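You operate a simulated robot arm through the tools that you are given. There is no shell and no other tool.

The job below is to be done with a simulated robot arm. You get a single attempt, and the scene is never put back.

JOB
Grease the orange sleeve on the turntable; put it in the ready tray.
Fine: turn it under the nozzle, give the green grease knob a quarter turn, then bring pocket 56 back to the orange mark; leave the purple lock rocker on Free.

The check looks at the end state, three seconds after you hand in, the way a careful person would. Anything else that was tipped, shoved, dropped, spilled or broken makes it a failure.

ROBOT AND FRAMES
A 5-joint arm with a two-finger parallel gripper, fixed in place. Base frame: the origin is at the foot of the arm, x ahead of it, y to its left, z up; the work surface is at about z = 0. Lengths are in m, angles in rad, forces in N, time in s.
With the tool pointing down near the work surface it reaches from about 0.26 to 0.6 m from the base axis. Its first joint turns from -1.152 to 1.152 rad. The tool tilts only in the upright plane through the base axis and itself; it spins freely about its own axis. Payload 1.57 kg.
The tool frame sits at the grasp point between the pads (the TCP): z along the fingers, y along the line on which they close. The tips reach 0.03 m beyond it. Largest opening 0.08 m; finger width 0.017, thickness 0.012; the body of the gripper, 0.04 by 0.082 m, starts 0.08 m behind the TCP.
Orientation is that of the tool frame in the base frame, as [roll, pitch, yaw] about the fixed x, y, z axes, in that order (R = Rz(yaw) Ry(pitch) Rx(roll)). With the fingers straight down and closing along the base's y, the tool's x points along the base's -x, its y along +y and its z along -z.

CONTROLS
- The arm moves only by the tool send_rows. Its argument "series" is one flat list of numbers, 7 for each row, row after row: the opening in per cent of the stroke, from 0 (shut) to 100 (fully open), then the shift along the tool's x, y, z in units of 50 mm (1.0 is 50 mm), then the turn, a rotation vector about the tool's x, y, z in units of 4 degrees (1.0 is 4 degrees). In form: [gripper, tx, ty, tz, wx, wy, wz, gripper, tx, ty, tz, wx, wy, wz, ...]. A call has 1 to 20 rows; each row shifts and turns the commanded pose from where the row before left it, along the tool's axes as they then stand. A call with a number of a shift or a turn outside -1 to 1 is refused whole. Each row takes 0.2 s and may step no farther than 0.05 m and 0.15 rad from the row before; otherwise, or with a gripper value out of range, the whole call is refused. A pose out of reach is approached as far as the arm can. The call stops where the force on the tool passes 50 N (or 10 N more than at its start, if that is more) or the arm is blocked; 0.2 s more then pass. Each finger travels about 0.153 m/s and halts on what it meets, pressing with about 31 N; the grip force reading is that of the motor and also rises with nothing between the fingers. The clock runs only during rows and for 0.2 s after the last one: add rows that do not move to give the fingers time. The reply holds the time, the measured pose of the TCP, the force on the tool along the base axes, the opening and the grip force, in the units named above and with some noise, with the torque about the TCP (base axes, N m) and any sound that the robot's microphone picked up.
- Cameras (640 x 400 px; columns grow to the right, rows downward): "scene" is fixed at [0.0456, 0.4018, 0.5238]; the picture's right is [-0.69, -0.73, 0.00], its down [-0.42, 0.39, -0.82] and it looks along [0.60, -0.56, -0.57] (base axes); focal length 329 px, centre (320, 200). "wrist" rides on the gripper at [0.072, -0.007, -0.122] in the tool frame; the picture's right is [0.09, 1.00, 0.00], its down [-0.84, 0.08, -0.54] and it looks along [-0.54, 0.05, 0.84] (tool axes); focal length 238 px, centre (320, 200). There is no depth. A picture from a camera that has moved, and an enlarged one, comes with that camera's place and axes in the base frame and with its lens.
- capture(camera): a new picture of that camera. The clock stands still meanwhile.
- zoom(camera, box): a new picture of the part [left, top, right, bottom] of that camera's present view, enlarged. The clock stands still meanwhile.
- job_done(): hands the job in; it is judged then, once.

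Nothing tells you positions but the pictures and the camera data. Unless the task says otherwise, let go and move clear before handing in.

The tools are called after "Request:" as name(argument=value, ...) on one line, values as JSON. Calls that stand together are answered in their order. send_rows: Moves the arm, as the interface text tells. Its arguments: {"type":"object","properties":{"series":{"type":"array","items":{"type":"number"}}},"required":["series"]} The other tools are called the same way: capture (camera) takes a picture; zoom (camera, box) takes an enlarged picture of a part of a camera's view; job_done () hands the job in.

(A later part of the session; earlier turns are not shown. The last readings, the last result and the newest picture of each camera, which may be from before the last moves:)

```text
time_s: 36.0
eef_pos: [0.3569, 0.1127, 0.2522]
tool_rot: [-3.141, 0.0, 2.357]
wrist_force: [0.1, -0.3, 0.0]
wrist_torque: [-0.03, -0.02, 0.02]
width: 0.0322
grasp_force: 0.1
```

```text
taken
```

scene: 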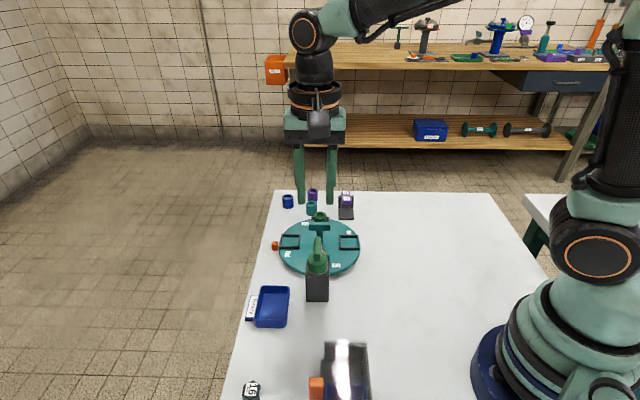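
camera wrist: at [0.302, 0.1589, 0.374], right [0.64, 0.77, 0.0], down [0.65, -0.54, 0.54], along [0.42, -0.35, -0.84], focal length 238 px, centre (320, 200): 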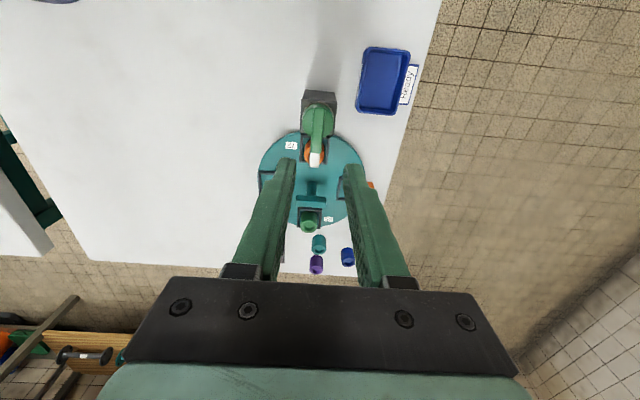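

Request:
zoom(camera="wrist", box=[270, 70, 370, 170])

Request:
zoom(camera="scene", box=[295, 225, 340, 305])

```text
4.00 times, centred on (320, 120) of wrist
camera zoom: at [0.302, 0.1589, 0.374], right [0.64, 0.77, 0.0], down [0.65, -0.54, 0.54], along [0.42, -0.35, -0.84], focal length 953 px, centre (320, 520)
```

zoom: 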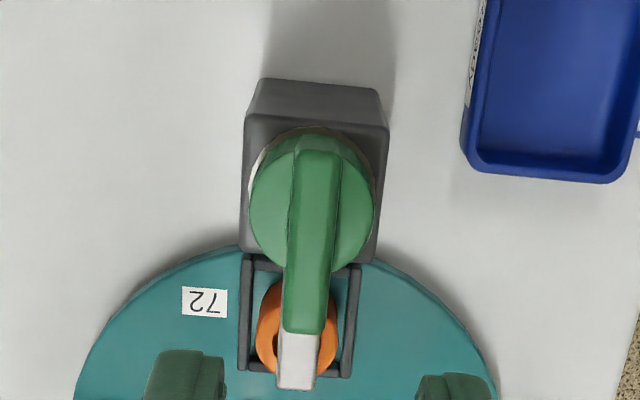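

```text
5.00 times, centred on (318, 265) of scene
camera zoom: at [0.0456, 0.4018, 0.5238], right [-0.69, -0.73, 0.0], down [-0.42, 0.39, -0.82], along [0.6, -0.56, -0.57], focal length 1645 px, centre (332, -125)
```

zoom: 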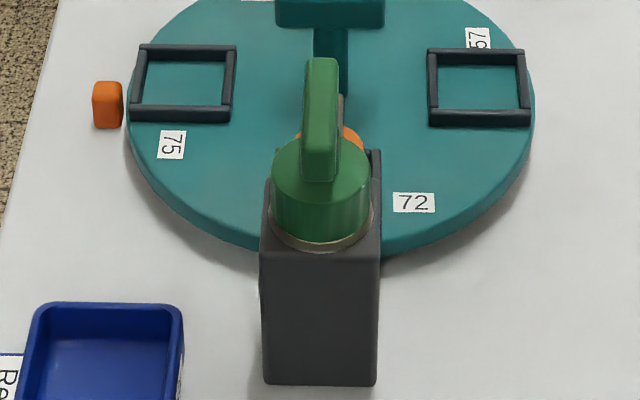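

The knob bar's top is at about z = 0.12, the knob cylinder's top at about 0.098, and the axis is near (0.358, 0.110). I will descend so the fingertips take just the bar, pausing a bit above to check.

Request:
send_rows(series=[40, -0.054, -0.022, 0.4, 0, 0, 0, 40, 0, 0, 0.5, 0, 0, 0, 40, 0, 0, 0.5, 0, 0, 0, 40, 0, 0, 0.3, 0, 0, 0, 40, 0, 0, 0, 0, 0, 0])

Request:
capture(camera="wrist")

Request:
zoom(camera="scene", box=[270, 200, 370, 300])

```text
time_s: 37.2
eef_pos: [0.356, 0.109, 0.1658]
tool_rot: [3.141, 0.0, 2.358]
wrist_force: [0.4, 0.0, 0.0]
wrist_torque: [0.02, -0.02, 0.02]
width: 0.0321
grasp_force: 0.1
```

```text
taken
camera wrist: at [0.3015, 0.1556, 0.2881], right [0.64, 0.77, 0.0], down [0.65, -0.54, 0.54], along [0.42, -0.35, -0.84], focal length 238 px, centre (320, 200)
```

wrist: 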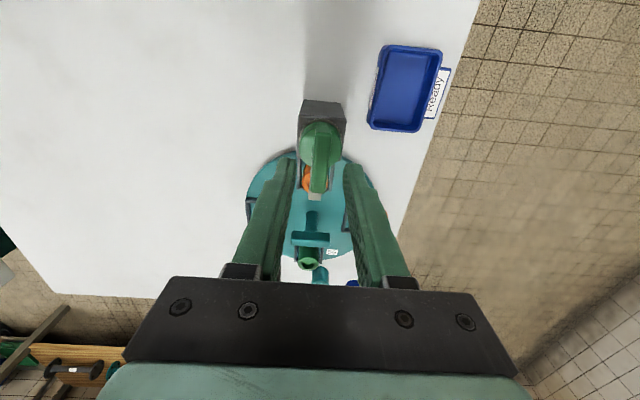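

```text
4.00 times, centred on (320, 250) of scene
camera zoom: at [0.0456, 0.4018, 0.5238], right [-0.69, -0.73, 0.0], down [-0.42, 0.39, -0.82], along [0.6, -0.56, -0.57], focal length 1316 px, centre (320, 0)
```

zoom: 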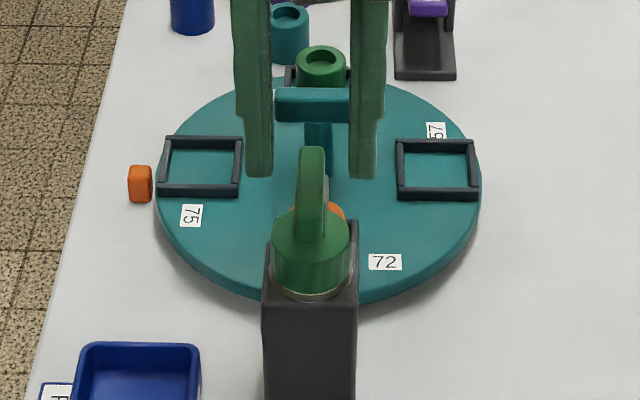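

The fingers are centred on the bar. I will descend about 27 mm and close gently.

Request:
send_rows(series=[40, 0, 0, 0.2, 0, 0, 0, 40, 0, 0, 0.2, 0, 0, 0, 40, 0, 0, 0.15, 0, 0, 0, 40, 0, 0, 0, 0, 0, 0])

Request:
zoom(camera="scene", box=[270, 200, 370, 300])

Request:
zoom(camera="wrist", box=[270, 90, 370, 210])

```text
time_s: 38.2
eef_pos: [0.3572, 0.1101, 0.1399]
tool_rot: [3.142, -0.002, 2.358]
wrist_force: [-0.1, 0.1, -0.1]
wrist_torque: [0.0, 0.04, 0.01]
width: 0.032
grasp_force: 0.1
```

```text
4.00 times, centred on (320, 250) of scene
camera zoom: at [0.0456, 0.4018, 0.5238], right [-0.69, -0.73, 0.0], down [-0.42, 0.39, -0.82], along [0.6, -0.56, -0.57], focal length 1316 px, centre (320, 0)
```

zoom: 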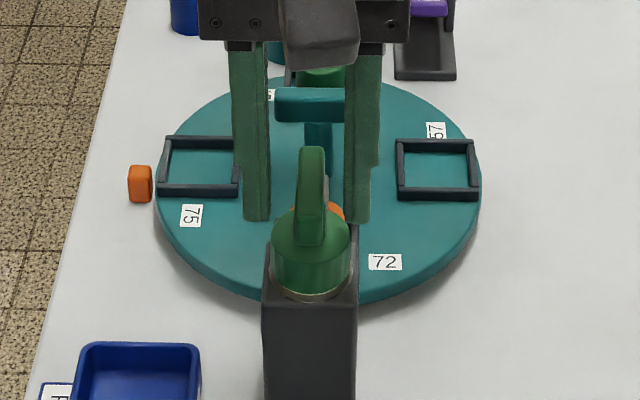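

```text
3.33 times, centred on (320, 150) of wrist
camera zoom: at [0.3027, 0.157, 0.2618], right [0.64, 0.77, 0.0], down [0.65, -0.54, 0.54], along [0.42, -0.35, -0.84], focal length 794 px, centre (320, 367)
```

zoom: 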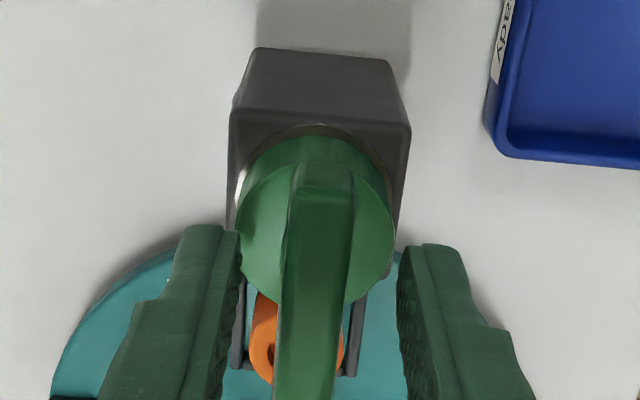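

The tips sit just above the knob cylinder on either side of the bar. I will close on it now.

Request:
send_rows(series=[0, 0, 0, 0, 0, 0, 0, 0, 0, 0, 0, 0, 0, 0, 0, 0, 0, 0, 0, 0, 0])

Request:
zoom(camera="wrist", box=[270, 90, 370, 210])

Request:
zoom(camera="scene", box=[270, 200, 370, 300])

```text
time_s: 39.0
eef_pos: [0.3565, 0.1107, 0.14]
tool_rot: [-3.138, -0.001, 2.358]
wrist_force: [-10.6, -15.3, 5.8]
wrist_torque: [-0.35, 0.24, -0.03]
width: 0.0134
grasp_force: 30.6
```

```text
3.33 times, centred on (320, 150) of wrist
camera zoom: at [0.3021, 0.1565, 0.2618], right [0.64, 0.77, 0.0], down [0.65, -0.54, 0.54], along [0.41, -0.35, -0.84], focal length 794 px, centre (320, 367)
```

zoom: 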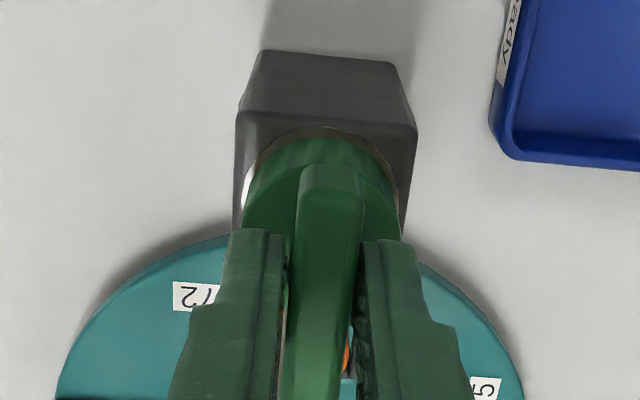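

```text
4.00 times, centred on (320, 250) of scene
camera zoom: at [0.0455, 0.4018, 0.5238], right [-0.69, -0.73, 0.0], down [-0.42, 0.39, -0.82], along [0.6, -0.56, -0.57], focal length 1316 px, centre (320, 0)
```

zoom: 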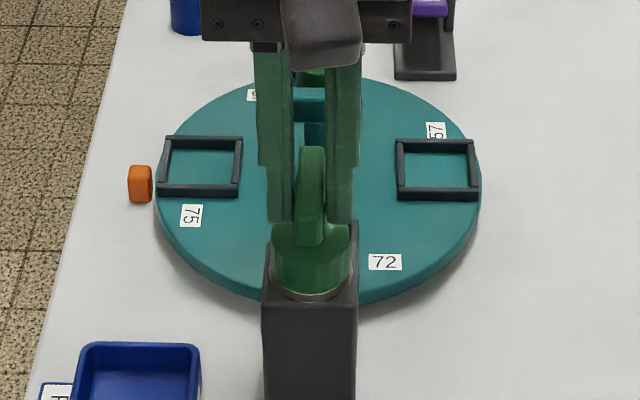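

I have the knob bar at 13.4 mm. I will trim the side load and try a small clockwise turn, watching the torque for a stop.

Request:
send_rows(series=[0, 0, -0.01, 0, 0, 0, 0, 0, 0, 0, 0, 0, 0, 0.4, 0, 0, 0, 0, 0, 0, 0.4, 0, 0, 0, 0, 0, 0, 0.4, 0, 0, 0, 0, 0, 0, 0])

Request:
zoom(camera="wrist", box=[270, 90, 370, 210])

Request:
zoom(camera="scene", box=[270, 200, 370, 300])

```text
time_s: 40.2
eef_pos: [0.3561, 0.1106, 0.1387]
tool_rot: [-3.138, -0.002, 2.273]
wrist_force: [-5.3, -18.1, -15.0]
wrist_torque: [-0.05, 0.32, -0.01]
width: 0.0138
grasp_force: 30.0
```

```text
3.33 times, centred on (320, 150) of wrist
camera zoom: at [0.306, 0.161, 0.2617], right [0.7, 0.71, 0.0], down [0.6, -0.59, 0.54], along [0.38, -0.38, -0.84], focal length 794 px, centre (320, 367)
```

zoom: 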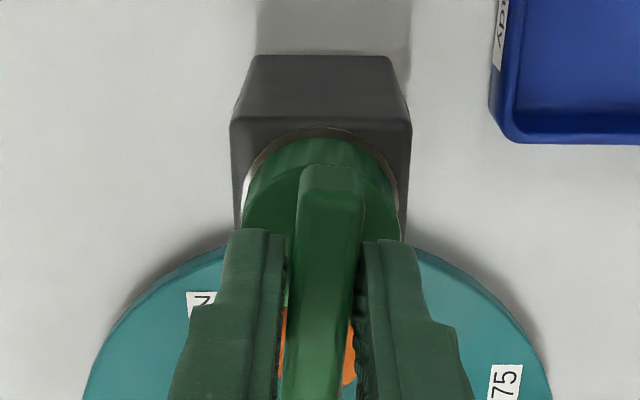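

```text
4.00 times, centred on (320, 250) of scene
camera zoom: at [0.0456, 0.4018, 0.5238], right [-0.69, -0.73, 0.0], down [-0.42, 0.39, -0.82], along [0.6, -0.56, -0.57], focal length 1316 px, centre (320, 0)
```

zoom: 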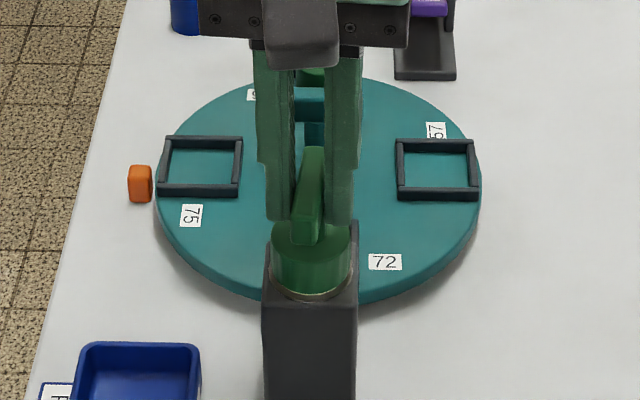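

The knob turns clockwise with the gripper with no resistance spike. I will carry on towards the quarter turn and check along the way.

Request:
send_rows(series=[0, -0.004, -0.007, 0.006, 0, 0, 0.5, 0, 0, 0, 0, 0, 0, 0.5, 0, 0, 0, 0, 0, 0, 0.5, 0, 0, 0, 0, 0, 0, 0.5, 0, 0, 0, 0, 0, 0, 0.5, 0, 0, 0, 0, 0, 0, 0.5, 0, 0, 0, 0, 0, 0, 0.5, 0, 0, 0, 0, 0, 0, 0.5, 0, 0, 0, 0, 0, 0, 0])

Request:
zoom(camera="scene", box=[270, 200, 370, 300])

```text
time_s: 42.2
eef_pos: [0.3557, 0.1109, 0.1387]
tool_rot: [-3.139, -0.001, 1.996]
wrist_force: [-13.3, 1.4, -0.2]
wrist_torque: [0.04, 0.31, -0.01]
width: 0.0135
grasp_force: 30.3
```

```text
4.00 times, centred on (320, 250) of scene
camera zoom: at [0.0455, 0.4018, 0.5238], right [-0.69, -0.73, 0.0], down [-0.42, 0.39, -0.82], along [0.6, -0.56, -0.57], focal length 1316 px, centre (320, 0)
```

zoom: 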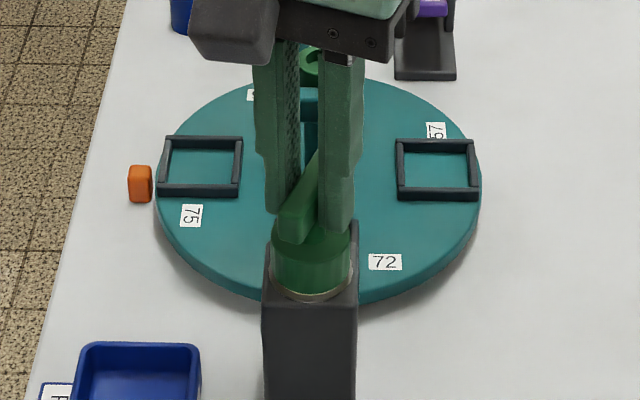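

The knob is at about 21° and turning smoothly. I will continue.

Request:
send_rows(series=[0, 0.003, -0.005, 0, 0, 0, 0.6, 0, 0, 0, 0, 0, 0, 0.6, 0, 0, 0, 0, 0, 0, 0.6, 0, 0, 0, 0, 0, 0, 0.6, 0, 0, 0, 0, 0, 0, 0.6, 0, 0, 0, 0, 0, 0, 0.6, 0, 0, 0, 0, 0, 0, 0.6, 0, 0, 0, 0, 0, 0, 0.6, 0, 0, 0, 0, 0, 0, 0.6, 0, 0, 0, 0, 0, 0, 0.6, 0, 0, 0, 0, 0, 0, 0])

Request:
zoom(camera="scene", box=[270, 200, 370, 300])

```text
time_s: 44.6
eef_pos: [0.3567, 0.1091, 0.1394]
tool_rot: [-3.141, 0.0, 1.574]
wrist_force: [-3.2, 6.1, -13.5]
wrist_torque: [0.36, -0.05, 0.0]
width: 0.0136
grasp_force: 30.0
```

```text
4.00 times, centred on (320, 250) of scene
camera zoom: at [0.0456, 0.4018, 0.5238], right [-0.69, -0.73, 0.0], down [-0.42, 0.39, -0.82], along [0.6, -0.56, -0.57], focal length 1316 px, centre (320, 0)
```

zoom: 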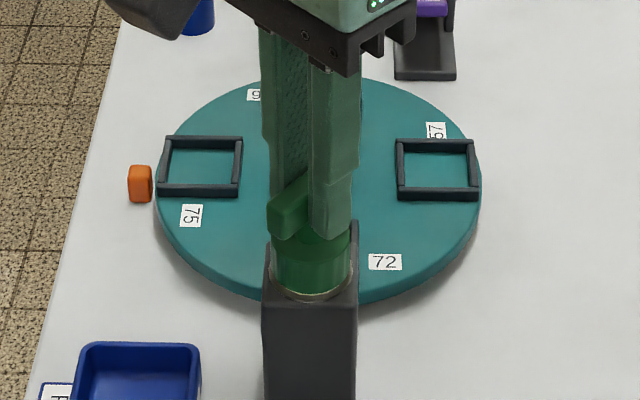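

Half the quarter turn is done with low forces. I will continue with the second half.

Request:
send_rows(series=[0, 0, 0, 0, 0, 0, 0.6, 0, 0, 0, 0, 0, 0, 0.6, 0, 0, 0, 0, 0, 0, 0.6, 0, 0, 0, 0, 0, 0, 0.6, 0, 0, 0, 0, 0, 0, 0.6, 0, 0, 0, 0, 0, 0, 0.6, 0, 0, 0, 0, 0, 0, 0.6, 0, 0, 0, 0, 0, 0, 0.6, 0, 0, 0, 0, 0, 0, 0.6, 0, 0, 0, 0, 0, 0, 0.6, 0, 0, 0, 0, 0, 0, 0])

Request:
zoom(camera="scene", box=[270, 200, 370, 300])

```text
time_s: 47.0
eef_pos: [0.3565, 0.1097, 0.1386]
tool_rot: [-3.14, 0.0, 1.154]
wrist_force: [-8.9, -17.4, 8.3]
wrist_torque: [-0.12, -0.09, 0.02]
width: 0.0137
grasp_force: 29.9
```

```text
4.00 times, centred on (320, 250) of scene
camera zoom: at [0.0455, 0.4018, 0.5238], right [-0.69, -0.73, 0.0], down [-0.42, 0.39, -0.82], along [0.6, -0.56, -0.57], focal length 1316 px, centre (320, 0)
```

zoom: 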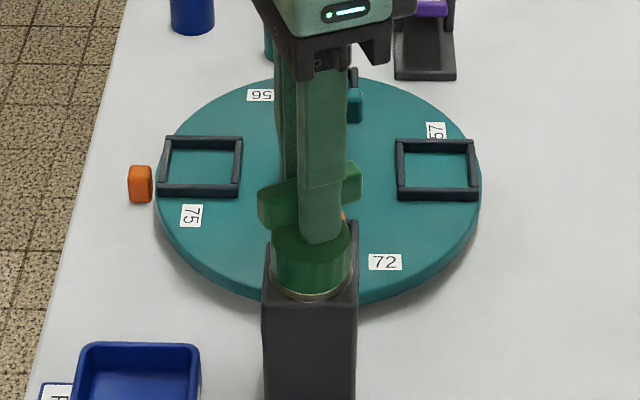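

About 21° remains, so I will finish the quarter turn.

Request:
send_rows(series=[0, 0, 0, 0, 0, 0, 0.6, 0, 0, 0, 0, 0, 0, 0.6, 0, 0, 0, 0, 0, 0, 0.6, 0, 0, 0, 0, 0, 0, 0.6, 0, 0, 0, 0, 0, 0, 0.6, 0, 0, 0, 0, 0, 0, 0.6, 0, 0, 0, 0, 0, 0, 0.6, 0, 0, 0, 0, 0, 0, 0.6, 0, 0, 0, 0, 0, 0, 0.46, 0, 0, 0, 0, 0, 0, 0])

Request:
zoom(camera="scene", box=[270, 200, 370, 300])

Request:
capture(camera="wrist")

```text
time_s: 49.2
eef_pos: [0.3566, 0.1095, 0.1389]
tool_rot: [-3.14, -0.002, 0.789]
wrist_force: [8.1, 6.8, -16.2]
wrist_torque: [-0.17, 0.29, 0.02]
width: 0.0136
grasp_force: 30.1
```

```text
4.00 times, centred on (320, 250) of scene
camera zoom: at [0.0456, 0.4018, 0.5238], right [-0.69, -0.73, 0.0], down [-0.42, 0.39, -0.82], along [0.6, -0.56, -0.57], focal length 1316 px, centre (320, 0)
```

zoom: 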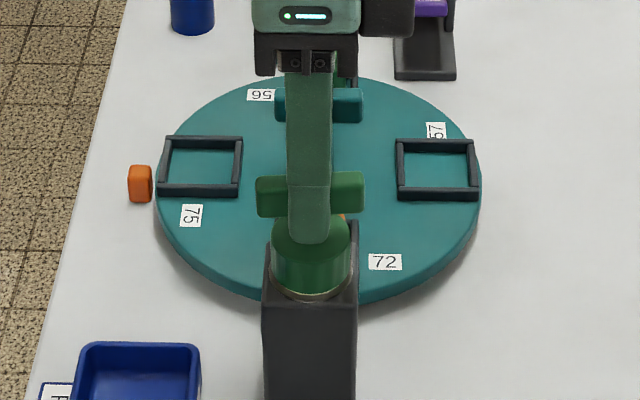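

```text
taken
camera wrist: at [0.4034, 0.1654, 0.2614], right [0.77, -0.64, 0.0], down [-0.54, -0.65, 0.54], along [-0.34, -0.42, -0.84], focal length 238 px, centre (320, 200)
```

wrist: 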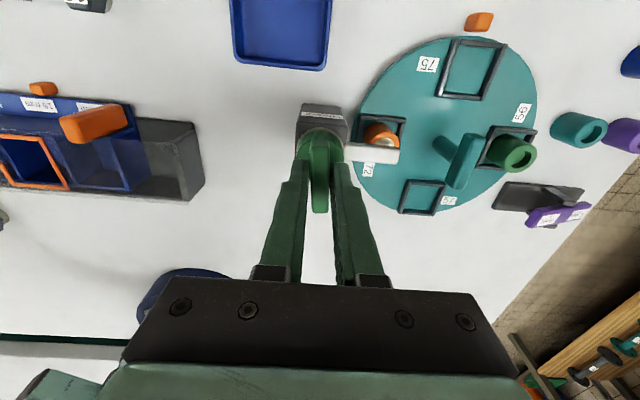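

The knob is at a full quarter turn and no force is building up. I will look at the sleeve for signs of grease.

Request:
zoom(camera="wrist", box=[340, 100, 440, 200])

Request:
zoom(camera="wrist", box=[270, 80, 370, 180])

```text
4.00 times, centred on (390, 150) of wrist
camera zoom: at [0.4034, 0.1654, 0.2614], right [0.77, -0.64, 0.0], down [-0.54, -0.65, 0.54], along [-0.34, -0.42, -0.84], focal length 953 px, centre (40, 400)
```

zoom: 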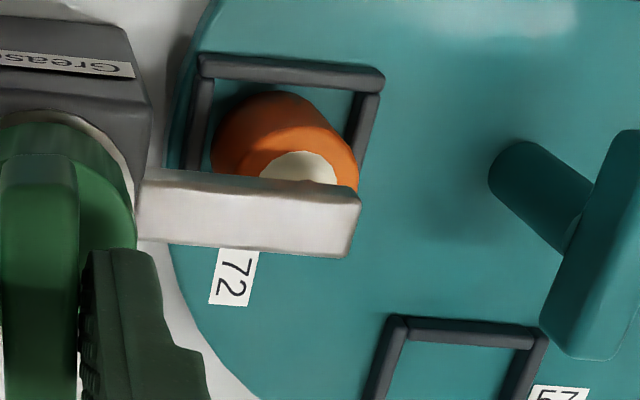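

```text
4.00 times, centred on (320, 130) of wrist
camera zoom: at [0.4034, 0.1654, 0.2614], right [0.77, -0.64, 0.0], down [-0.54, -0.65, 0.54], along [-0.34, -0.42, -0.84], focal length 953 px, centre (320, 480)
```

zoom: 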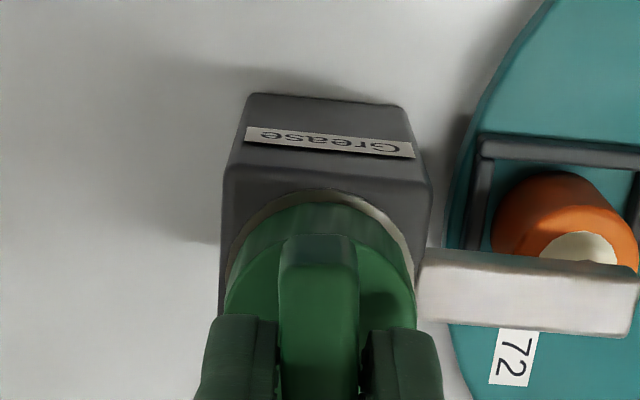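

The sleeve's bore now shows cream-coloured grease, so the dispense worked. I will release the knob, rise, and return above the turntable handle; the present yaw of 45° already suits its bar.

Request:
send_rows(series=[40, 0, 0, 0, 0, 0, 0, 40, 0, 0, 0, 0, 0, 0, 40, 0, 0, 0, 0, 0, 0, 40, 0, 0, -0.4, 0, 0, 0, 40, 0, 0, -0.4, 0, 0, 0, 40, 0, 0, -0.4, 0, 0, 0, 40, 0, 0, -0.2, 0, 0, 0, 40, 0, 0, 0, 0, 0, 0])

Request:
zoom(camera="scene", box=[270, 200, 370, 300])

```text
time_s: 51.0
eef_pos: [0.3562, 0.1103, 0.2079]
tool_rot: [-3.141, -0.001, 0.791]
wrist_force: [0.0, 0.7, 0.4]
wrist_torque: [0.01, 0.02, 0.03]
width: 0.032
grasp_force: 0.0
```

```text
4.00 times, centred on (320, 250) of scene
camera zoom: at [0.0456, 0.4018, 0.5238], right [-0.69, -0.73, 0.0], down [-0.42, 0.39, -0.82], along [0.6, -0.56, -0.57], focal length 1316 px, centre (320, 0)
```

zoom: 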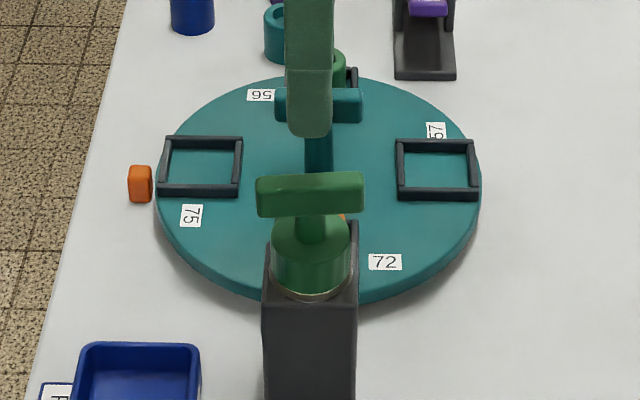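

The knob stays at its quarter turn. Next I will move above the turntable handle and come part-way down.

Request:
send_rows(series=[40, -0.0045, 0.632, 0, 0, 0, 0, 40, -0.0045, 0.632, 0, 0, 0, 0, 40, -0.0045, 0.632, 0, 0, 0, 0, 40, -0.0045, 0.632, 0, 0, 0, 0, 35, 0, 0, 0.45, 0, 0, 0, 35, 0, 0, 0.45, 0, 0, 0, 35, 0, 0, 0.45, 0, 0, 0, 35, 0, 0, 0.35, 0, 0, 0, 35, 0, 0, 0, 0, 0, 0])

Request:
capture(camera="wrist")

Request:
zoom(camera="scene", box=[270, 180, 370, 280])

```text
time_s: 53.0
eef_pos: [0.4468, 0.0198, 0.1268]
tool_rot: [-3.141, 0.001, 0.793]
wrist_force: [-0.7, 0.0, 0.0]
wrist_torque: [-0.01, 0.0, -0.03]
width: 0.0279
grasp_force: 0.0
```

```text
taken
camera wrist: at [0.4934, 0.0757, 0.2477], right [0.77, -0.64, 0.0], down [-0.53, -0.65, 0.54], along [-0.34, -0.42, -0.84], focal length 238 px, centre (320, 200)
```

wrist: 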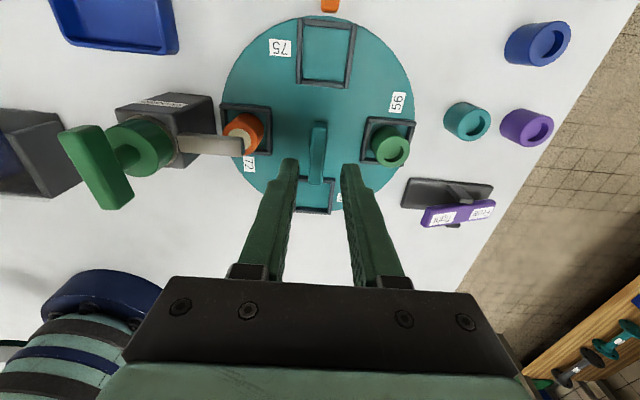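

```text
4.00 times, centred on (320, 230) of scene
camera zoom: at [0.0456, 0.4018, 0.5238], right [-0.69, -0.73, 0.0], down [-0.42, 0.39, -0.82], along [0.6, -0.56, -0.57], focal length 1316 px, centre (320, 80)
```

zoom: 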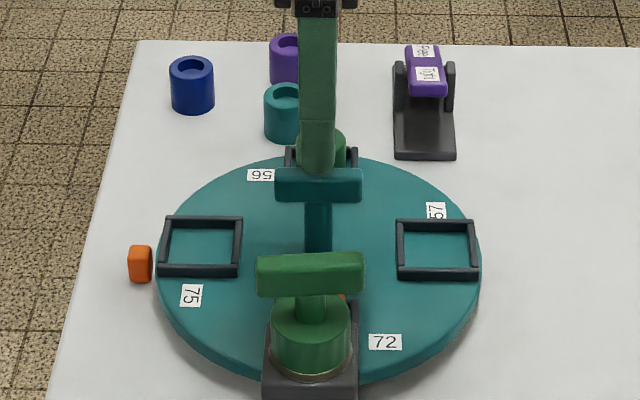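

The bar is between the fingers. I will descend to z ≈ 0.094 and close on it.

Request:
send_rows(series=[35, 0, 0, 0.22, 0, 0, 0, 35, 0, 0, 0.22, 0, 0, 0, 35, 0, 0, 0.22, 0, 0, 0, 35, 0, 0, 0, 0, 0, 0, 0, 0, 0, 0, 0, 0, 0, 0, 0, 0, 0, 0, 0, 0, 0, 0, 0, 0, 0, 0, 0])

Request:
zoom(camera="wrist", box=[220, 90, 420, 230])

```text
time_s: 54.6
eef_pos: [0.446, 0.02, 0.0916]
tool_rot: [-3.139, 0.002, 0.792]
wrist_force: [-11.1, 17.6, 6.6]
wrist_torque: [0.49, 0.3, 0.03]
width: 0.0156
grasp_force: 31.2
```

```text
2.86 times, centred on (320, 160) of wrist
camera zoom: at [0.4916, 0.0766, 0.2136], right [0.77, -0.63, 0.0], down [-0.53, -0.65, 0.54], along [-0.35, -0.42, -0.84], focal length 681 px, centre (320, 314)
```

zoom: 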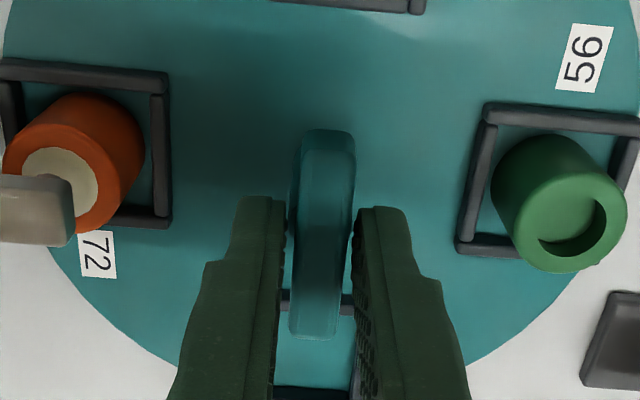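

At 15.6 mm I have caught the post again, so I am a few millimetres low. I will open, rise 5 mm and re-grip the bar.

Request:
send_rows(series=[35, 0, 0, 0, 0, 0, 0, 35, 0, 0, 0, 0, 0, 0, 35, 0, -0.012, -0.1, 0, 0, 0, 35, 0, 0, 0, 0, 0, 0, 0, 0, 0, 0, 0, 0, 0, 0, 0, 0, 0, 0, 0, 0, 0, 0, 0, 0, 0, 0, 0])

Request:
zoom(camera="wrist", box=[220, 90, 420, 230])

```text
time_s: 56.2
eef_pos: [0.4441, 0.0208, 0.0957]
tool_rot: [3.141, 0.0, 0.789]
wrist_force: [-3.2, 4.9, 1.1]
wrist_torque: [0.31, -0.18, 0.0]
width: 0.012
grasp_force: 28.7
```

```text
2.86 times, centred on (320, 160) of wrist
camera zoom: at [0.4912, 0.0764, 0.2175], right [0.77, -0.63, 0.0], down [-0.53, -0.65, 0.54], along [-0.34, -0.42, -0.84], focal length 681 px, centre (320, 314)
```

zoom: 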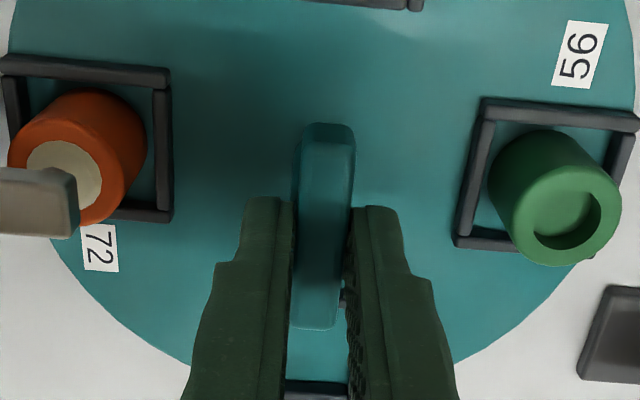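

The bar is gripped at 12 mm with almost no side load. I will turn counter-clockwise by 90° to bring pocket 56 back to the orange mark.

Request:
send_rows(series=[0, 0, 0, 0, 0, 0, -0.3, 0, 0, 0, 0, 0, 0, -0.4, 0, 0, 0, 0, 0, 0, -0.5, 0, 0, 0, 0, 0, 0, -0.5, 0, 0, 0, 0, 0, 0, -0.5, 0, 0, 0, 0, 0, 0, -0.5, 0, 0, 0, 0, 0, 0, -0.5, 0, 0, 0, 0, 0, 0, -0.5, 0, 0, 0, 0, 0, 0, -0.5, 0, 0, 0, 0, 0, 0, -0.5, 0, 0, 0, 0, 0, 0, -0.3, 0, 0, 0, 0, 0, 0, 0])

Request:
zoom(camera="wrist", box=[200, 50, 420, 230])

Request:
zoom(camera="scene", box=[270, 180, 370, 280])

```text
time_s: 58.8
eef_pos: [0.4452, 0.0202, 0.0941]
tool_rot: [-3.135, 0.003, 1.14]
wrist_force: [-17.5, -5.7, -0.4]
wrist_torque: [0.02, 0.08, 0.02]
width: 0.0119
grasp_force: 29.3
```

```text
2.22 times, centred on (310, 140) of wrist
camera zoom: at [0.4704, 0.0886, 0.2174], right [0.94, -0.33, 0.0], down [-0.28, -0.79, 0.54], along [-0.18, -0.51, -0.84], focal length 530 px, centre (342, 333)
```

zoom: 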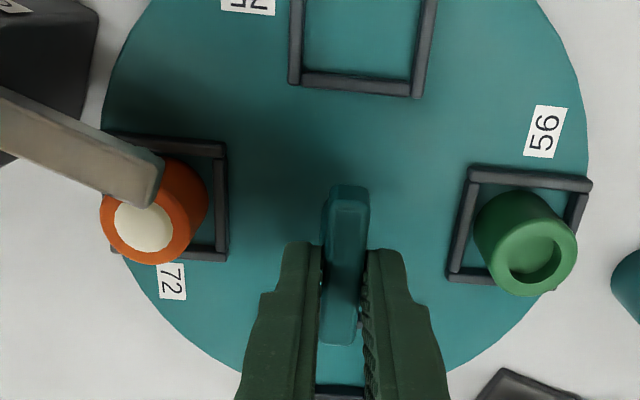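

```text
4.00 times, centred on (320, 230) of scene
camera zoom: at [0.0456, 0.4018, 0.5238], right [-0.69, -0.73, 0.0], down [-0.42, 0.39, -0.82], along [0.6, -0.56, -0.57], focal length 1316 px, centre (320, 80)
```

zoom: 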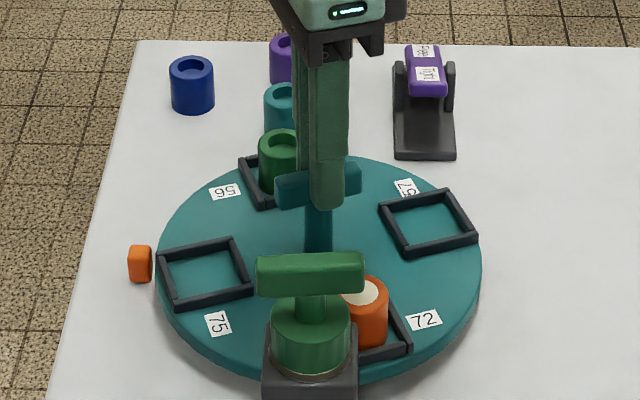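

The sleeve is clear of the spout and clearly greased. I will continue the turn back.

Request:
send_rows(series=[0, -0.005, -0.005, 0, 0, 0, -0.5, 0, 0, 0, 0, 0, 0, -0.6, 0, 0, 0, 0, 0, 0, -0.6, 0, 0, 0, 0, 0, 0, -0.6, 0, 0, 0, 0, 0, 0, -0.6, 0, 0, 0, 0, 0, 0, -0.6, 0, 0, 0, 0, 0, 0, -0.6, 0, 0, 0, 0, 0, 0, -0.6, 0, 0, 0, 0, 0, 0, -0.6, 0, 0, 0, 0, 0, 0, -0.6, 0, 0, 0, 0, 0, 0, -0.6, 0, 0, 0, 0, 0, 0, -0.6, 0, 0, 0, 0, 0, 0, 0])

Request:
zoom(camera="scene", box=[270, 180, 370, 280])

```text
time_s: 61.6
eef_pos: [0.4448, 0.0201, 0.0956]
tool_rot: [3.14, -0.001, 1.638]
wrist_force: [2.7, 3.7, -25.7]
wrist_torque: [0.1, -0.03, 0.04]
width: 0.0121
grasp_force: 29.0
```

```text
4.00 times, centred on (320, 230) of scene
camera zoom: at [0.0457, 0.4018, 0.5238], right [-0.69, -0.73, 0.0], down [-0.42, 0.39, -0.82], along [0.6, -0.56, -0.57], focal length 1316 px, centre (320, 80)
```

zoom: 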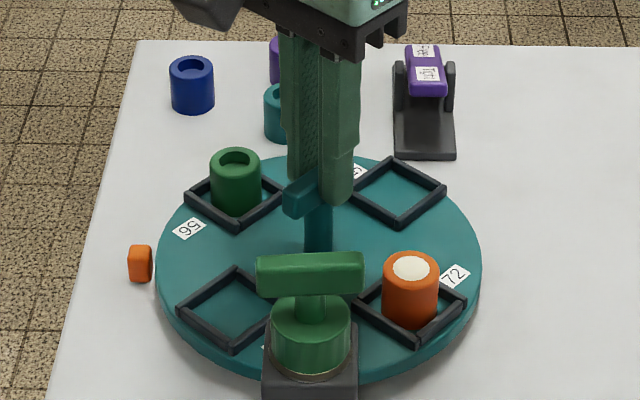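

About 41° remains and all looks fine. I will continue.

Request:
send_rows(series=[0, 0, 0, 0.007, 0, 0, -0.5, 0, 0, 0, 0, 0, 0, -0.6, 0, 0, 0, 0, 0, 0, -0.6, 0, 0, 0, 0, 0, 0, -0.6, 0, 0, 0, 0, 0, 0, -0.6, 0, 0, 0, 0, 0, 0, -0.6, 0, 0, 0, 0, 0, 0, -0.6, 0, 0, 0, 0, 0, 0, -0.6, 0, 0, 0, 0, 0, 0, -0.6, 0, 0, 0, 0, 0, 0, -0.6, 0, 0, 0, 0, 0, 0, -0.6, 0, 0, 0, 0, 0, 0, -0.6, 0, 0, 0, 0, 0, 0, 0])

Request:
zoom(camera="scene", box=[270, 180, 370, 280])

```text
time_s: 64.4
eef_pos: [0.446, 0.0201, 0.0949]
tool_rot: [3.14, 0.001, 2.132]
wrist_force: [5.7, 2.1, -2.3]
wrist_torque: [0.67, 0.33, 0.02]
width: 0.0121
grasp_force: 29.1
```

```text
4.00 times, centred on (320, 230) of scene
camera zoom: at [0.0456, 0.4018, 0.5238], right [-0.69, -0.73, 0.0], down [-0.42, 0.39, -0.82], along [0.6, -0.56, -0.57], focal length 1316 px, centre (320, 80)
```

zoom: 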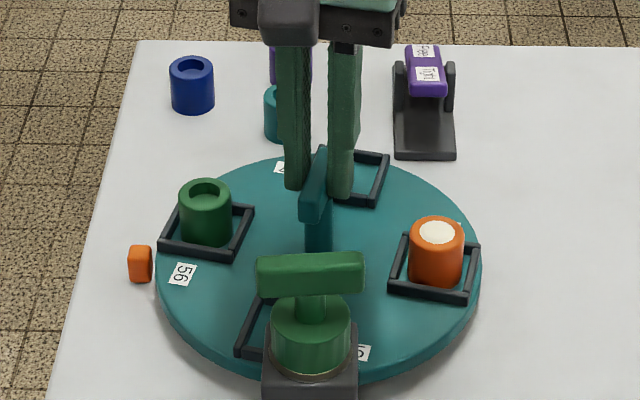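

The last 12.8° brings pocket 56 to the mark. I will finish slowly.

Request:
send_rows(series=[0, 0, 0, 0, 0, 0, -0.4, 0, 0, 0, 0, 0, 0, -0.4, 0, 0, 0, 0, 0, 0, -0.4, 0, 0, 0, 0, 0, 0, -0.4, 0, 0, 0, 0, 0, 0, -0.4, 0, 0, 0, 0, 0, 0, -0.4, 0, 0, 0, 0, 0, 0, -0.4, 0, 0, 0, 0, 0, 0, -0.4, 0, 0, 0, 0, 0, 0, 0])

Request:
zoom(camera="scene", box=[270, 180, 370, 280])

Request:
capture(camera="wrist")

```text
time_s: 66.4
eef_pos: [0.4459, 0.0205, 0.095]
tool_rot: [3.141, 0.003, 2.355]
wrist_force: [-4.3, 8.0, 23.6]
wrist_torque: [0.17, 0.15, 0.0]
width: 0.012
grasp_force: 28.7
```

```text
4.00 times, centred on (320, 230) of scene
camera zoom: at [0.0454, 0.4018, 0.5239], right [-0.69, -0.73, 0.0], down [-0.42, 0.39, -0.82], along [0.6, -0.56, -0.57], focal length 1316 px, centre (320, 80)
```

zoom: 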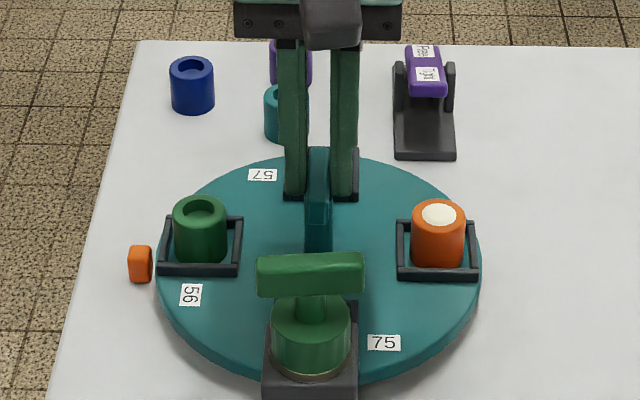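

```text
taken
camera wrist: at [0.3912, 0.0666, 0.2173], right [0.64, 0.77, 0.0], down [0.64, -0.54, 0.54], along [0.42, -0.35, -0.84], focal length 238 px, centre (320, 200)
```

wrist: 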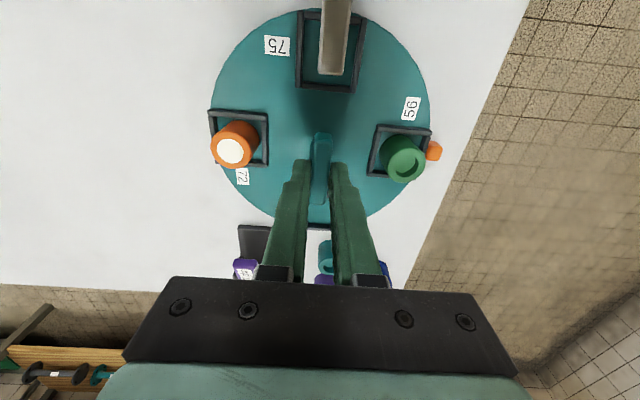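

The table is back where it started, with pocket 56 at the orange mark and the lock still on Free. I will release, rise, and spin +90° while moving over the orange sleeve so the fingers close tangentially to the table.

Request:
send_rows(series=[35, 0, 0, 0, 0, 0, 0, 35, 0, 0, 0, 0, 0, 0, 35, 0, 0, 0, 0, 0, 0, 35, 0, 0, -0.4, 0, 0, 0, 35, 0, 0, -0.6, 0, 0, 0, 35, 0, 0, -0.6, 0, 0, 0, 35, 0, 0, -0.6, 0, 0, 0, 35, 0, 0, 0, 0, 0, 0])

Request:
zoom(camera="scene", box=[270, 180, 370, 280])

Request:
capture(camera="wrist")

```text
time_s: 68.2
eef_pos: [0.4461, 0.0185, 0.2076]
tool_rot: [-3.14, 0.001, 2.353]
wrist_force: [-0.5, 0.5, -0.3]
wrist_torque: [-0.03, -0.01, -0.03]
width: 0.0282
grasp_force: 0.1
```

```text
4.00 times, centred on (320, 230) of scene
camera zoom: at [0.0455, 0.4018, 0.5238], right [-0.69, -0.73, 0.0], down [-0.42, 0.39, -0.82], along [0.6, -0.56, -0.57], focal length 1316 px, centre (320, 80)
```

zoom: 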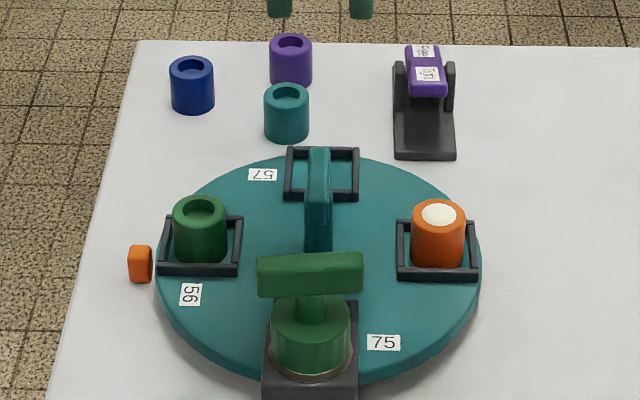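

```text
taken
camera wrist: at [0.3916, 0.0651, 0.3293], right [0.64, 0.77, 0.0], down [0.65, -0.54, 0.54], along [0.42, -0.35, -0.84], focal length 238 px, centre (320, 200)
```

wrist: 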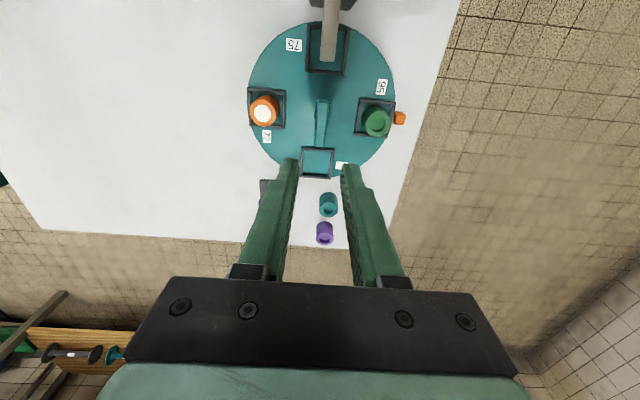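

Everything on the table matches its starting state except for the turned knob and the greased sleeve. I will move over the sleeve, near (0.399, -0.023), and spin +90°.

Request:
send_rows(series=[65, 0.037, -0.625, 0, 0, 0, 0, 65, 0.037, -0.625, 0, 0, 0, 0, 65, 0, 0, 0, 0, 0, -1, 65, 0, 0, 0, 0, 0, -1, 65, 0, 0, 0, 0, 0, -1, 65, 0, 0, 0, 0, 0, -1, 65, 0, 0, 0, 0, 0, -1, 65, 0, 0, 0, 0, 0, -1, 65, 0, 0, 0, 0, 0, -1, 65, 0, 0, 0, 0, 0, -1, 65, 0, 0, 0, 0, 0, -1, 65, 0, 0, 0, 0, 0, -1, 65, 0, 0, 0, 0, 0, -1, 65, 0, 0, 0, 0, 0, -1, 65, 0, 0, 0, 0, 0, -1, 65, 0, 0, 0, 0, 0, -1, 65, 0, 0, 0, 0, 0, -1, 65, 0, 0, 0, 0, 0, -1, 65, 0, 0, 0, 0, 0, -1, 65, 0, 0, 0, 0, 0, -1])

Request:
send_rows(series=[65, 0, 0, 0, 0, 0, -1, 65, 0, 0, 0, 0, 0, -1, 65, 0, 0, 0, 0, 0, -1, 65, 0, 0, 0, 0, 0, -1, 65, 0, 0, 0, 0, 0, -1, 65, 0, 0, 0, 0, 0, -1, 65, 0, 0, 0, 0, 0, -0.5, 65, 0, 0, 0, 0, 0, 0])

Request:
capture(camera="wrist")

Request:
zoom(camera="wrist", box=[260, 80, 380, 180])

Request:
capture(camera="scene")

```text
time_s: 72.4
eef_pos: [0.3994, -0.0206, 0.2053]
tool_rot: [3.141, 0.0, -2.671]
wrist_force: [0.2, -0.2, -0.8]
wrist_torque: [-0.02, -0.02, 0.0]
width: 0.052
grasp_force: 0.1
```

```text
time_s: 74.2
eef_pos: [0.3998, -0.0207, 0.2047]
tool_rot: [-3.14, 0.0, -2.219]
wrist_force: [-0.4, -0.8, 0.4]
wrist_torque: [-0.02, 0.0, -0.02]
width: 0.052
grasp_force: 0.1
```

```text
taken
camera wrist: at [0.3622, -0.0825, 0.3275], right [-0.85, 0.53, 0.0], down [0.44, 0.71, 0.54], along [0.29, 0.46, -0.84], focal length 238 px, centre (320, 200)
```

wrist: 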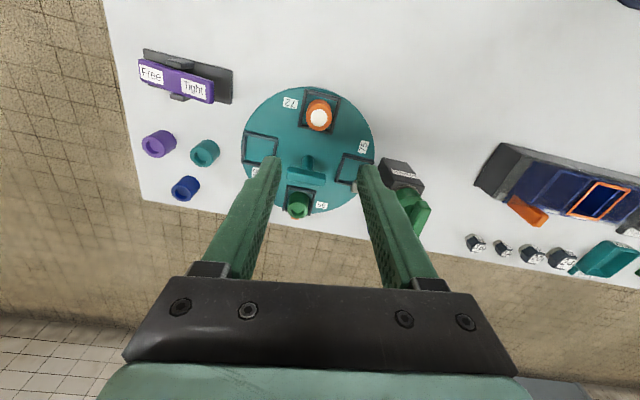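

```text
4.00 times, centred on (320, 130) of wrist
camera zoom: at [0.3622, -0.0825, 0.3275], right [-0.85, 0.53, 0.0], down [0.44, 0.71, 0.54], along [0.29, 0.46, -0.84], focal length 953 px, centre (320, 480)
```

zoom: 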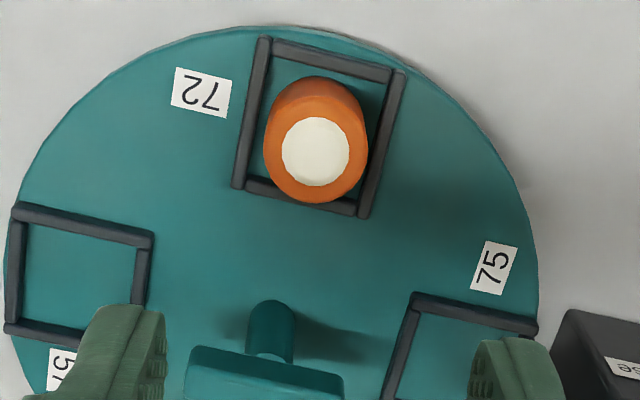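

```text
taken
```

scene: 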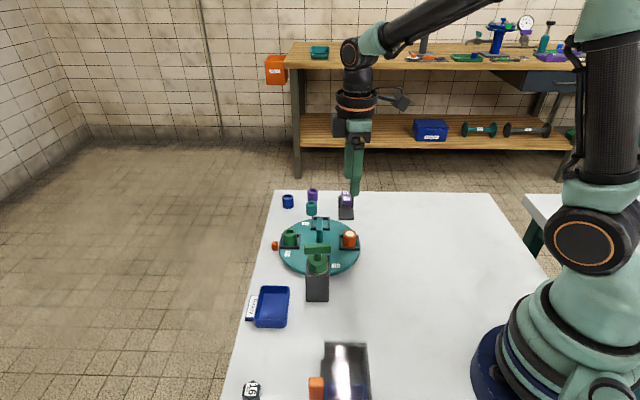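

I overshot the spin by 8° by sending two extra rows, so I will correct it. The sleeve is at about (0.399, -0.025). I will trim yaw and position, then come down to z ≈ 0.12 to check.

Request:
send_rows(series=[65, 0, 0, 0, 0, 0, 1, 65, 0, 0, 0, 0, 0, 0.96, 65, 0.072, -0.05, 0.4, 0, 0, 0, 65, 0, 0, 0.5, 0, 0, 0, 65, 0, 0, 0.5, 0, 0, 0, 65, 0, 0, 0.3, 0, 0, 0, 65, 0, 0, 0, 0, 0, 0])

Request:
capture(camera="wrist")

Request:
zoom(camera="wrist", box=[250, 80, 390, 200])

Request:
zoom(camera="scene", box=[290, 160, 390, 260])

```text
time_s: 75.8
eef_pos: [0.3987, -0.0274, 0.1205]
tool_rot: [3.14, 0.001, -2.357]
wrist_force: [-0.1, -0.3, -0.4]
wrist_torque: [-0.03, -0.05, -0.03]
width: 0.0519
grasp_force: 0.0
```

```text
taken
camera wrist: at [0.3525, -0.0825, 0.2413], right [-0.77, 0.64, 0.0], down [0.54, 0.65, 0.54], along [0.35, 0.42, -0.84], focal length 238 px, centre (320, 200)
```

wrist: 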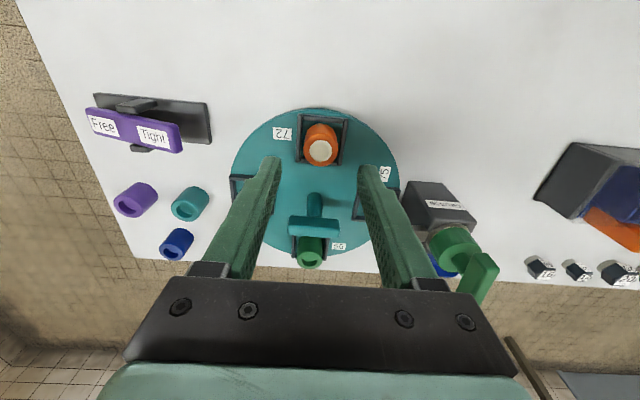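

```text
3.33 times, centred on (320, 140) of wrist
camera zoom: at [0.3525, -0.0825, 0.2413], right [-0.77, 0.64, 0.0], down [0.54, 0.65, 0.54], along [0.35, 0.42, -0.84], focal length 794 px, centre (320, 400)
```

zoom: 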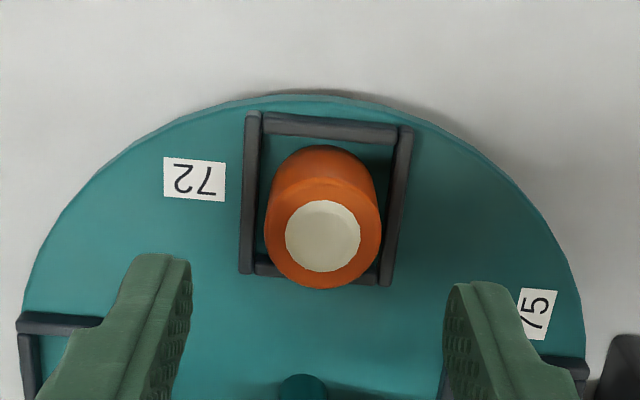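

```text
4.00 times, centred on (340, 210) of scene
camera zoom: at [0.0456, 0.4018, 0.5238], right [-0.69, -0.73, 0.0], down [-0.42, 0.39, -0.82], along [0.6, -0.56, -0.57], focal length 1316 px, centre (240, 160)
```

zoom: 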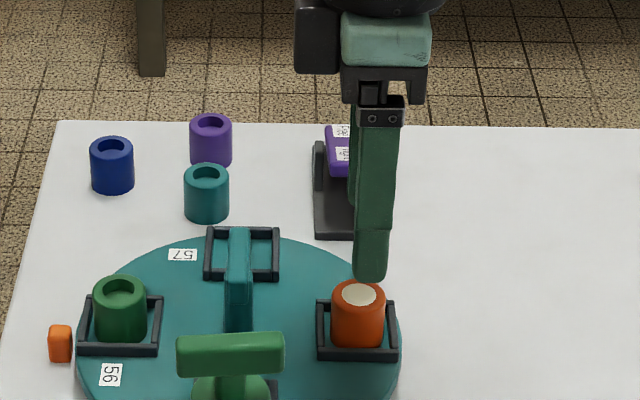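

The sleeve is centred between the open fingers. I will descend so the tips stay just above the pocket frame rails (tips at z ≈ 0.036), then check before closing.

Request:
send_rows(series=[65, -0.02, 0.012, 0.27, 0, 0, 0, 65, 0, 0, 0.27, 0, 0, 0, 65, 0, 0, 0.27, 0, 0, 0, 65, 0, 0, 0.26, 0, 0, 0, 65, 0, 0, 0, 0, 0, 0])

Request:
zoom(camera="wrist", box=[240, 80, 400, 220])

Request:
zoom(camera="scene", box=[310, 200, 390, 270])

```text
time_s: 77.0
eef_pos: [0.3988, -0.0247, 0.0655]
tool_rot: [3.14, 0.0, -2.356]
wrist_force: [-0.4, -0.2, -0.4]
wrist_torque: [-0.02, 0.01, -0.03]
width: 0.0519
grasp_force: 0.0
```

```text
2.86 times, centred on (320, 150) of wrist
camera zoom: at [0.3531, -0.0801, 0.1882], right [-0.77, 0.64, 0.0], down [0.54, 0.65, 0.54], along [0.35, 0.42, -0.84], focal length 681 px, centre (320, 343)
```

zoom: 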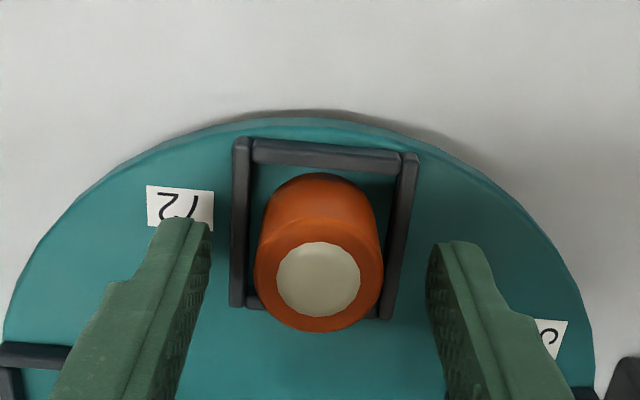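

```text
5.71 times, centred on (350, 235) of scene
camera zoom: at [0.0456, 0.4018, 0.5238], right [-0.69, -0.73, 0.0], down [-0.42, 0.39, -0.82], along [0.6, -0.56, -0.57], focal length 1880 px, centre (149, 0)
```

zoom: 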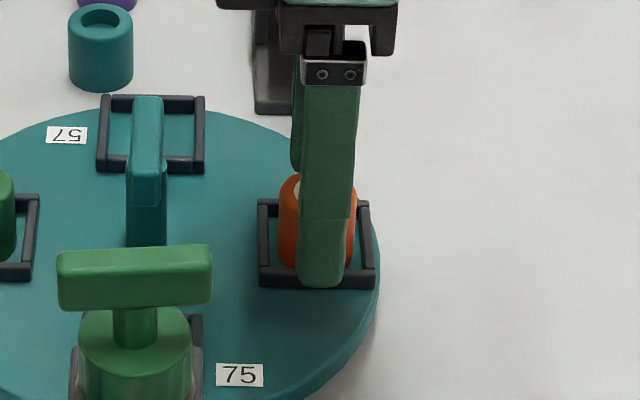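

The fingers straddle the sleeve symmetrically and clear the rails. I will close on it now.

Request:
send_rows(series=[40, 0, 0, 0, 0, 0, 0, 30, 0, 0, 0, 0, 0, 0, 0, 0, 0, 0, 0, 0, 0, 0, 0, 0, 0, 0, 0, 0, 0, 0, 0, 0, 0, 0, 0])

Request:
zoom(camera="wrist", box=[240, 80, 400, 220])

Request:
zoom(camera="scene", box=[310, 200, 390, 270])

```text
time_s: 78.2
eef_pos: [0.3987, -0.0254, 0.0656]
tool_rot: [3.141, -0.001, -2.356]
wrist_force: [0.5, -1.0, 0.3]
wrist_torque: [-0.03, -0.03, -0.03]
width: 0.0284
grasp_force: 30.9
```

```text
2.86 times, centred on (320, 150) of wrist
camera zoom: at [0.353, -0.08, 0.1884], right [-0.77, 0.64, 0.0], down [0.54, 0.65, 0.54], along [0.35, 0.42, -0.84], focal length 681 px, centre (320, 343)
```

zoom: 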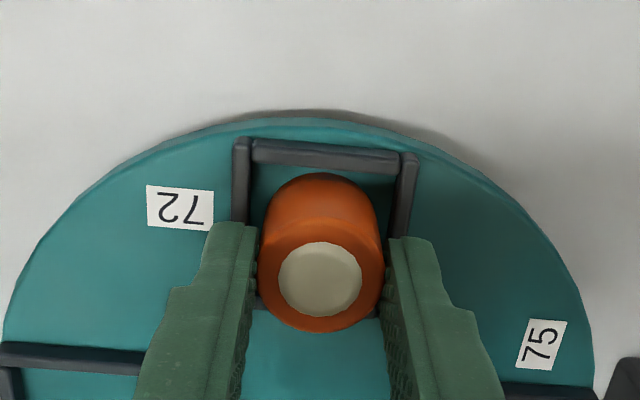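

```text
5.71 times, centred on (350, 235) of scene
camera zoom: at [0.0456, 0.4018, 0.5238], right [-0.69, -0.73, 0.0], down [-0.42, 0.39, -0.82], along [0.6, -0.56, -0.57], focal length 1880 px, centre (149, 0)
```

zoom: 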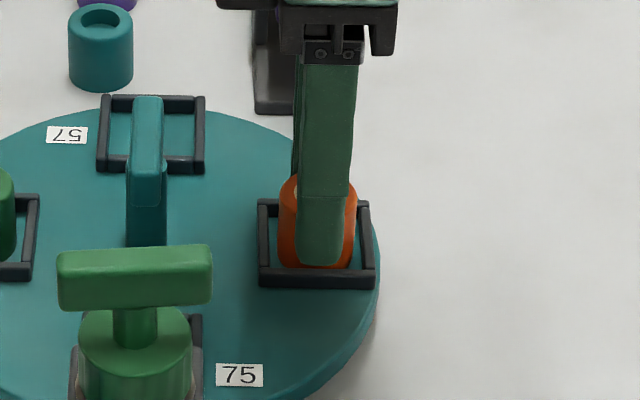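

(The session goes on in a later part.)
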